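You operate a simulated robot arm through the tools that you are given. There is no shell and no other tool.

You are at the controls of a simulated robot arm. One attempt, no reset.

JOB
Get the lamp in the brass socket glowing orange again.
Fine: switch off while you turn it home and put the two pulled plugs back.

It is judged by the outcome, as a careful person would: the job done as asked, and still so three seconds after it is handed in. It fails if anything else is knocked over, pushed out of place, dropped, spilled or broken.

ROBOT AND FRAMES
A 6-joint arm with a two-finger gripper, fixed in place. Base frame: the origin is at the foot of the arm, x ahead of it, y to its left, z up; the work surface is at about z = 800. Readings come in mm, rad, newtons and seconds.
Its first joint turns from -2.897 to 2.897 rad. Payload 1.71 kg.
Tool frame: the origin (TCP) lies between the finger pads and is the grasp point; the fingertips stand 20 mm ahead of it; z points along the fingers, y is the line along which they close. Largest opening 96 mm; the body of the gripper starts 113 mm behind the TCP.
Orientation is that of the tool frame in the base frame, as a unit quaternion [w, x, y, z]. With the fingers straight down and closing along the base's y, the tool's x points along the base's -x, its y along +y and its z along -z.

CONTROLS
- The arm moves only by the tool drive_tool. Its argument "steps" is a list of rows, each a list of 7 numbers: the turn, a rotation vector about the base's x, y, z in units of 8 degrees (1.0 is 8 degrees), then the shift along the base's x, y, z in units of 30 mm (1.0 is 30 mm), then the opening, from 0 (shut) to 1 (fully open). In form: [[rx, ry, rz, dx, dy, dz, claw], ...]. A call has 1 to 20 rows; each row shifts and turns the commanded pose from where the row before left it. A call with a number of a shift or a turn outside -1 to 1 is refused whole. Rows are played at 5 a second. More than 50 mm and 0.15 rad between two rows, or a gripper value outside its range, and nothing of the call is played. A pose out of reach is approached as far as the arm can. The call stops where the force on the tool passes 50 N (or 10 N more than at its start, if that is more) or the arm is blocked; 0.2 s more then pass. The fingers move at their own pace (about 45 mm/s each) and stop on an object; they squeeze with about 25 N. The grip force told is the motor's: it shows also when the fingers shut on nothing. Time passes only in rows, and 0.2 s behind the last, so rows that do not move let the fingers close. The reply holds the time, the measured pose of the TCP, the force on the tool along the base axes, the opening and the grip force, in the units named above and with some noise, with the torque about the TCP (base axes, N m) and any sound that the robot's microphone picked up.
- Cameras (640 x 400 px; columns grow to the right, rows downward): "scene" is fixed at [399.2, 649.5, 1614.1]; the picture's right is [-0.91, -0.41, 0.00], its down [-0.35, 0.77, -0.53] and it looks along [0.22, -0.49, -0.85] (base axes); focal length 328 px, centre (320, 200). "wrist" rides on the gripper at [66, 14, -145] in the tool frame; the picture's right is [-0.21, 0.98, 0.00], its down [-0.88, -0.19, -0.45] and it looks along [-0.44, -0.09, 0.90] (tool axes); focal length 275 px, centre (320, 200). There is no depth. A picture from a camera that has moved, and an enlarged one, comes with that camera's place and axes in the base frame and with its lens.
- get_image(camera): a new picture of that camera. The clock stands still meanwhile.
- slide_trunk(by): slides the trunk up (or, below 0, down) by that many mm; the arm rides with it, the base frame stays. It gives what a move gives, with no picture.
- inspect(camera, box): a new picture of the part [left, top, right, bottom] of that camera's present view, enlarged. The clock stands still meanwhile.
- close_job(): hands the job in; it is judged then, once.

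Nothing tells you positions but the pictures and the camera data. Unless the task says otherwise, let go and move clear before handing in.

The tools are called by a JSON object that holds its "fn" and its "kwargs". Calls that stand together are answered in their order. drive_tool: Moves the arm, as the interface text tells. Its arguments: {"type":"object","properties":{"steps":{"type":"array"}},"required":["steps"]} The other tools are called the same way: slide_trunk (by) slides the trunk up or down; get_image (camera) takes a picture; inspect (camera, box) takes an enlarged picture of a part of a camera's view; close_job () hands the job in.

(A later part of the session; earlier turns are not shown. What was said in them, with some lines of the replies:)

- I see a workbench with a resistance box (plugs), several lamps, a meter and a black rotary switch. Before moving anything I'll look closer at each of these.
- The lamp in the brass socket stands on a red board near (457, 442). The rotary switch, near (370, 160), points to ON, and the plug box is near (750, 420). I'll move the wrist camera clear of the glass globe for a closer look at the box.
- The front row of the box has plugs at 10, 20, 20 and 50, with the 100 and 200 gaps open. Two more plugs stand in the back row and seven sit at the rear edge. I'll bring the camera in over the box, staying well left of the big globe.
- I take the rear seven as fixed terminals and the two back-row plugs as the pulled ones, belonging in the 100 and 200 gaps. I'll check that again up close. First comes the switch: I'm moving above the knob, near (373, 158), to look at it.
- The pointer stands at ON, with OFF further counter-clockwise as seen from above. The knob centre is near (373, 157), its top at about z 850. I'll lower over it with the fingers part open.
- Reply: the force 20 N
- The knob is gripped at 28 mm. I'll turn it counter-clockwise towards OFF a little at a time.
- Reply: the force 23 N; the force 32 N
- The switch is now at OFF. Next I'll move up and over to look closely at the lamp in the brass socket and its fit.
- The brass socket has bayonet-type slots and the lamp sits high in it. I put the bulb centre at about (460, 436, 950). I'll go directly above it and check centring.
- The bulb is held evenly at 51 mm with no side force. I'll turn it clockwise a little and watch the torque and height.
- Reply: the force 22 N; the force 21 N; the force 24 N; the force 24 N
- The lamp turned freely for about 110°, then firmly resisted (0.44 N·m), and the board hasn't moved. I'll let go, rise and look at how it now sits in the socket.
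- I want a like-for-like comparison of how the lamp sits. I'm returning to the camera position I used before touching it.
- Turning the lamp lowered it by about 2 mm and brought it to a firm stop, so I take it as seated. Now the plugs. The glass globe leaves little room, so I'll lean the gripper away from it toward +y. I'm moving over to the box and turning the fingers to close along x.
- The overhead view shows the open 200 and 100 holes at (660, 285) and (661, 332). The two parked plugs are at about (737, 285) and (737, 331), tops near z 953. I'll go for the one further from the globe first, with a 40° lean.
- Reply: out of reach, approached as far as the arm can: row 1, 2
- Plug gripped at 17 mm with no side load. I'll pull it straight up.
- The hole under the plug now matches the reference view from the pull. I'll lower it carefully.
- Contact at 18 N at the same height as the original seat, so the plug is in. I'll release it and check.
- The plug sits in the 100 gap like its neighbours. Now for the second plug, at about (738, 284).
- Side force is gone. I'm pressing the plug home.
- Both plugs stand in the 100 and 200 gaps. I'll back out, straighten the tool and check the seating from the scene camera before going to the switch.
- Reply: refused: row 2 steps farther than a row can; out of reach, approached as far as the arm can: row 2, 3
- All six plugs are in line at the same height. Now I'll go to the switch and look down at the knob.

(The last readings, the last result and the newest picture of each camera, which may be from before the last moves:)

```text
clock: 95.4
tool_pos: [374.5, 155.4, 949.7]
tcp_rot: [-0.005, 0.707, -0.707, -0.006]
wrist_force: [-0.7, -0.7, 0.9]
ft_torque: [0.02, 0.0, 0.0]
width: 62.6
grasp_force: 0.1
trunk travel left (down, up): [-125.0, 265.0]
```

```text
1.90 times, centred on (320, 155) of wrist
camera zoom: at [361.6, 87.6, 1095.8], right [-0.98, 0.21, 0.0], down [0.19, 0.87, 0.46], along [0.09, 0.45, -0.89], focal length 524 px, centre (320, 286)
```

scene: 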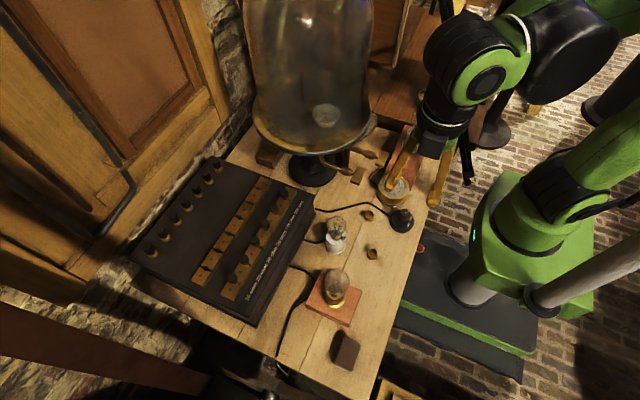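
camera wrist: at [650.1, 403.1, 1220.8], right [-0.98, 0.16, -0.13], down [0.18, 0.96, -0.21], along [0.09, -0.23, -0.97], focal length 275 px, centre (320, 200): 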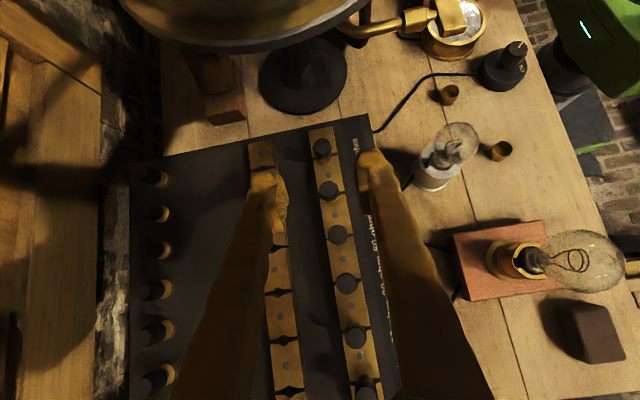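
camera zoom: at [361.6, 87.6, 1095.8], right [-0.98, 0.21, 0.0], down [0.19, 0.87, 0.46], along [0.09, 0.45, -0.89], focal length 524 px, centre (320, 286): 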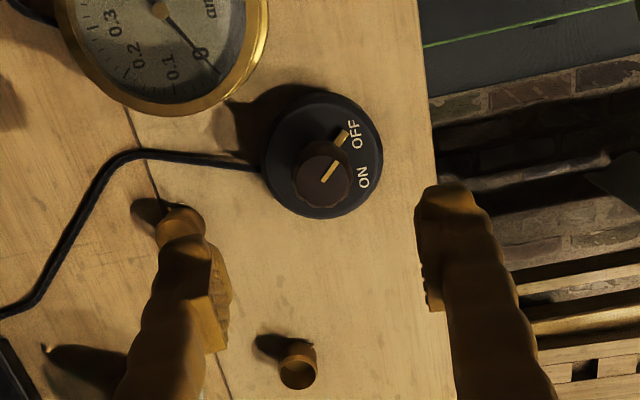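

{"fn": "drive_tool", "kwargs": {"steps": [[0, 0, 0, -0.06, 0, -1, 0.65], [0, 0, 0, 0, 0, -1, 0.65], [0, 0, 0, 0, 0, -0.75, 0.65], [0, 0, 0, 0, 0, 0, 0.65], [0, 0, 0, 0, 0, 0, 0.65]]}}

{"fn": "inspect", "kwargs": {"camera": "wrist", "box": [220, 90, 420, 260]}}

```text
clock: 96.6
tool_pos: [373.5, 156.3, 870.7]
tcp_rot: [0.004, -0.707, 0.707, 0.006]
wrist_force: [-0.5, 0.7, -0.3]
ft_torque: [0.0, 0.01, -0.03]
width: 62.7
grasp_force: 0.0
trunk travel left (down, up): [-125.0, 265.0]
```

```text
2.35 times, centred on (320, 175) of wrist
camera zoom: at [361.9, 89.5, 1015.9], right [-0.98, 0.21, 0.0], down [0.19, 0.87, 0.46], along [0.09, 0.45, -0.89], focal length 648 px, centre (320, 259)
```

zoom: 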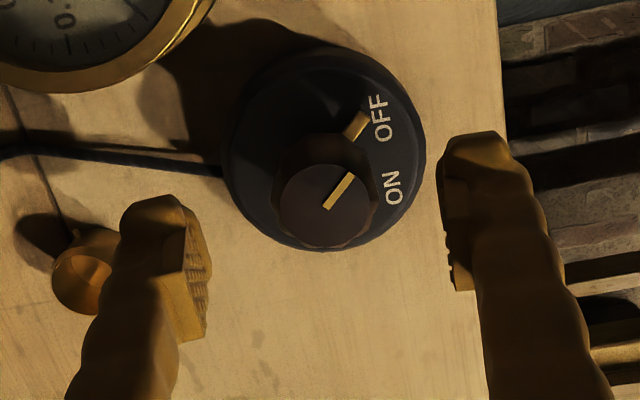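

{"fn": "drive_tool", "kwargs": {"steps": [[0, 0, 0, -0.05, 0.02, -0.6, 0.65], [0, 0, 0, 0, 0, 0, 0.55], [0, 0, 0, 0, 0, 0, 0.45], [0, 0, 0, 0, 0, 0, 0.35], [0, 0, 0, 0, 0, 0, 0.32]]}}

{"fn": "drive_tool", "kwargs": {"steps": [[0, 0, 0, 0, 0, 0, 0.25], [0, 0, 0, 0, 0, 0, 0.2], [0, 0, 0, 0, 0, 0, 0.2]]}}

{"fn": "inspect", "kwargs": {"camera": "wrist", "box": [220, 90, 420, 260]}}

```text
clock: 97.8
tool_pos: [371.1, 157.7, 852.3]
tcp_rot: [-0.005, 0.707, -0.707, -0.006]
wrist_force: [-0.1, 0.0, 0.2]
ft_torque: [0.01, -0.02, 0.02]
width: 30.6
grasp_force: 0.1
trunk travel left (down, up): [-125.0, 265.0]
```

```text
clock: 98.6
tool_pos: [372.5, 156.5, 853.1]
tcp_rot: [0.004, -0.707, 0.707, 0.005]
wrist_force: [7.2, -0.9, 1.0]
ft_torque: [-0.03, -0.09, -0.02]
width: 28.3
grasp_force: 35.1
trunk travel left (down, up): [-125.0, 265.0]
```

```text
2.35 times, centred on (320, 175) of wrist
camera zoom: at [360.1, 89.7, 998.7], right [-0.98, 0.21, 0.0], down [0.19, 0.87, 0.46], along [0.09, 0.45, -0.89], focal length 648 px, centre (320, 259)
```

zoom: 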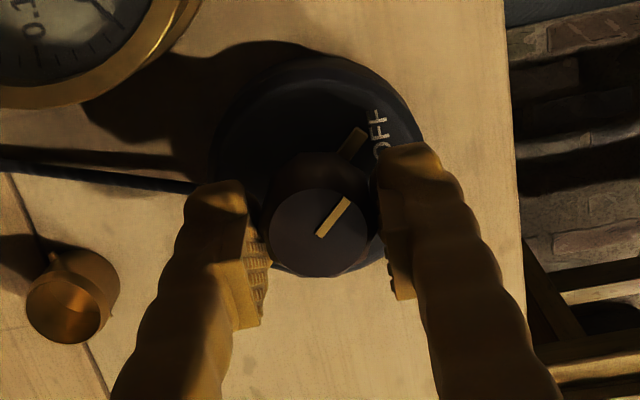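

The knob is gripped. I'm turning it clockwise back to ON.

{"fn": "drive_tool", "kwargs": {"steps": [[0, 0, -1, 0, 0, 0, 0.1], [0, 0, -1, 0, 0, 0, 0.1], [0, 0, -1, 0, 0, 0, 0.1], [0, 0, -1, 0, 0, 0, 0.1]]}}

{"fn": "drive_tool", "kwargs": {"steps": [[0, 0, -1, 0, 0, 0, 0.1], [0, 0, -1, 0, 0, 0, 0.1], [0, 0, -1, 0, 0, 0, 0.1], [0, 0, -1, 0, 0, 0, 0.1]]}}

{"fn": "drive_tool", "kwargs": {"steps": [[0, 0, -1, 0, 0, 0, 0.1], [0, 0, -1, 0, 0, 0, 0.1], [0, 0, -0.7, 0, 0, 0, 0.1], [0, 0, 0, 0, 0, 0, 0.1]]}}

{"fn": "get_image", "kwargs": {"camera": "wrist"}}

{"fn": "get_image", "kwargs": {"camera": "scene"}}

```text
clock: 99.6
tool_pos: [373.2, 156.2, 853.3]
tcp_rot: [0.006, -0.484, 0.875, 0.004]
wrist_force: [23.7, -2.9, -24.5]
ft_torque: [0.16, -0.25, 0.06]
width: 28.2
grasp_force: 34.9
trunk travel left (down, up): [-125.0, 265.0]
```

```text
clock: 100.6
tool_pos: [371.8, 155.3, 853.3]
tcp_rot: [0.006, -0.223, 0.975, 0.001]
wrist_force: [26.3, -35.5, 2.6]
ft_torque: [-0.63, -0.1, -0.03]
width: 27.9
grasp_force: 35.1
trunk travel left (down, up): [-125.0, 265.0]
```

```text
clock: 101.6
tool_pos: [371.6, 154.6, 852.4]
tcp_rot: [0.005, -0.038, 0.999, 0.001]
wrist_force: [13.2, -33.7, 3.9]
ft_torque: [-0.47, -0.06, 0.33]
width: 28.1
grasp_force: 34.5
trunk travel left (down, up): [-125.0, 265.0]
```

```text
taken
camera wrist: at [305.1, 163.9, 998.8], right [0.13, 0.99, 0.0], down [0.88, -0.12, 0.46], along [0.45, -0.06, -0.89], focal length 275 px, centre (320, 200)
```

wrist: 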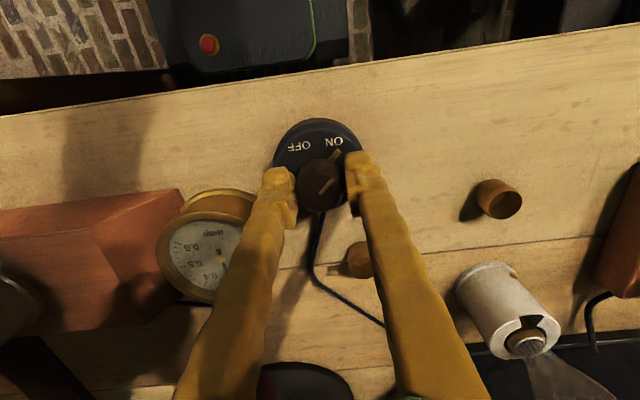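

```text
taken
```

scene: 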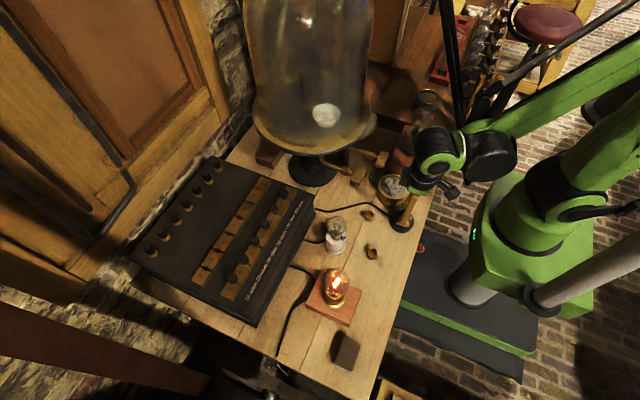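

The lamp in the brass socket is glowing orange, and the knob is against its ON stop. I'll ease off, release the knob and move clear.

{"fn": "drive_tool", "kwargs": {"steps": [[0, 0, 0, 0, -0.08, 0, 0.1], [0, 0, 0, 0, 0, 0, 0.4], [0, 0, 0, 0, 0, 0, 0.6], [0, 0, 0, 0, 0, 0, 0.65], [0, 0, 0, 0, 0, 0.7, 0.65], [0, 0, 0, 0, 0, 1, 0.65], [0, 0, 0, 0, 0, 1, 0.65], [0, 0, 0, 0, 0, 1, 0.65], [0, 0, 0, 0, 0, 1, 0.65], [0, 0, 0, 0, 0, 1, 0.65], [0, 0, 0, 0, 0, 1, 0.65], [0, 0, 0, 0, 0, 0, 0.65]]}}

{"fn": "get_image", "kwargs": {"camera": "scene"}}

{"fn": "inspect", "kwargs": {"camera": "wrist", "box": [220, 60, 380, 200]}}

{"fn": "inspect", "kwargs": {"camera": "scene", "box": [280, 180, 430, 340]}}

```text
clock: 104.2
tool_pos: [373.1, 151.9, 1056.8]
tcp_rot: [0.007, -0.039, 0.999, -0.001]
wrist_force: [0.0, 0.3, 0.5]
ft_torque: [0.01, 0.02, -0.02]
width: 62.7
grasp_force: 0.0
trunk travel left (down, up): [-125.0, 265.0]
```

```text
taken
```

scene: 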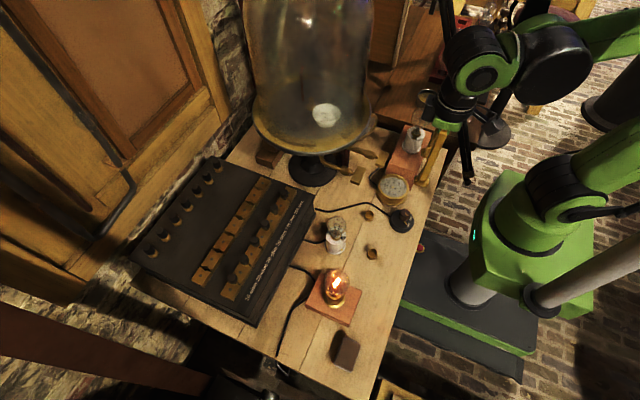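

```text
2.86 times, centred on (300, 130) of wrist
camera zoom: at [306.2, 161.5, 1202.1], right [0.13, 0.99, 0.0], down [0.88, -0.12, 0.46], along [0.45, -0.06, -0.89], focal length 786 px, centre (377, 400)
```

zoom: 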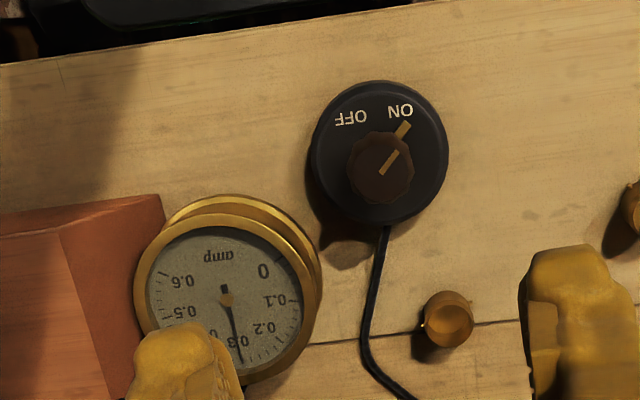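

```text
2.50 times, centred on (355, 260) of scene
camera zoom: at [399.2, 649.5, 1614.1], right [-0.91, -0.41, 0.0], down [-0.35, 0.77, -0.53], along [0.22, -0.49, -0.85], focal length 819 px, centre (232, 50)
```

zoom: 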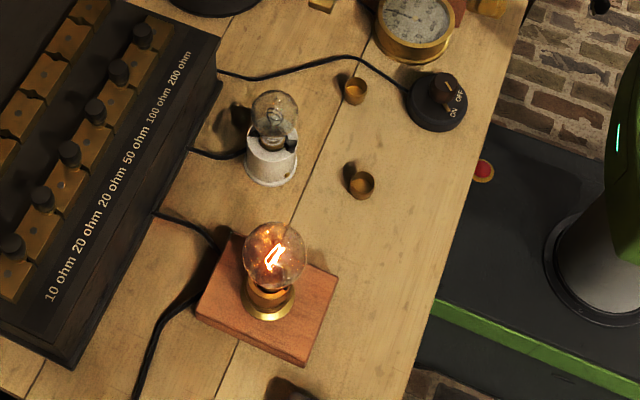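

The lamp glows orange, the meter reads about 0.27 A, the switch is at ON, all plugs are in and nothing else has shifted. I'll wait a few seconds to check it holds before handing in.

{"fn": "drive_tool", "kwargs": {"steps": [[0, 0, 0, 0, 0, 0, 0.65], [0, 0, 0, 0, 0, 0, 0.65], [0, 0, 0, 0, 0, 0, 0.65], [0, 0, 0, 0, 0, 0, 0.65], [0, 0, 0, 0, 0, 0, 0.65], [0, 0, 0, 0, 0, 0, 0.65], [0, 0, 0, 0, 0, 0, 0.65], [0, 0, 0, 0, 0, 0, 0.65], [0, 0, 0, 0, 0, 0, 0.65], [0, 0, 0, 0, 0, 0, 0.65], [0, 0, 0, 0, 0, 0, 0.65], [0, 0, 0, 0, 0, 0, 0.65], [0, 0, 0, 0, 0, 0, 0.65], [0, 0, 0, 0, 0, 0, 0.65], [0, 0, 0, 0, 0, 0, 0.65], [0, 0, 0, 0, 0, 0, 0.65]]}}

{"fn": "inspect", "kwargs": {"camera": "scene", "box": [280, 180, 430, 340]}}

```text
clock: 107.6
tool_pos: [373.3, 152.8, 1055.9]
tcp_rot: [0.007, -0.038, 0.999, 0.001]
wrist_force: [0.4, 0.9, -0.3]
ft_torque: [0.0, 0.01, 0.03]
width: 62.5
grasp_force: 0.0
trunk travel left (down, up): [-125.0, 265.0]
```

```text
2.50 times, centred on (355, 260) of scene
camera zoom: at [399.2, 649.5, 1614.1], right [-0.91, -0.41, 0.0], down [-0.35, 0.77, -0.53], along [0.22, -0.49, -0.85], focal length 819 px, centre (232, 50)
```

zoom: 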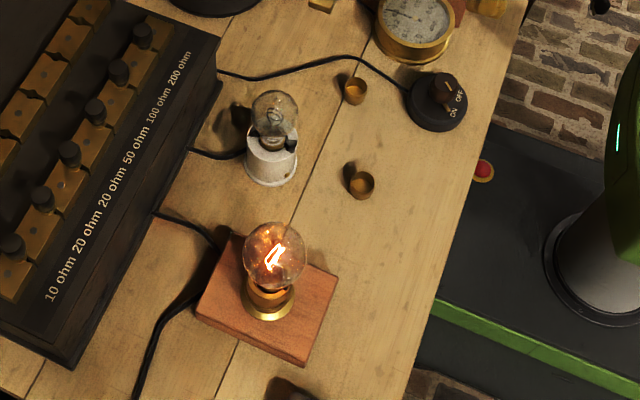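

The lamp has kept a steady orange glow and the gripper is clear of everything. I'm handing in the job.

{"fn": "close_job", "kwargs": {}}

```text
The job is handed in.
```

The lamp in the brass socket is glowing orange again. It held steady through a check of about three seconds before I handed the job in. The meter reads about 0.27 A.

- **Switch:** I turned it off before touching the lamp and plugs, and it is back at ON.
- **Lamp:** I turned it clockwise until it came to a firm stop, about 2 mm lower than before.
- **Plugs:** the two loose plugs stood in the unlabelled back row, so I took those as the pulled ones. They are now in the 100 and 200 ohm gaps, level with the other four.

Nothing else on the bench was knocked over or moved that I could see, and the arm is clear.
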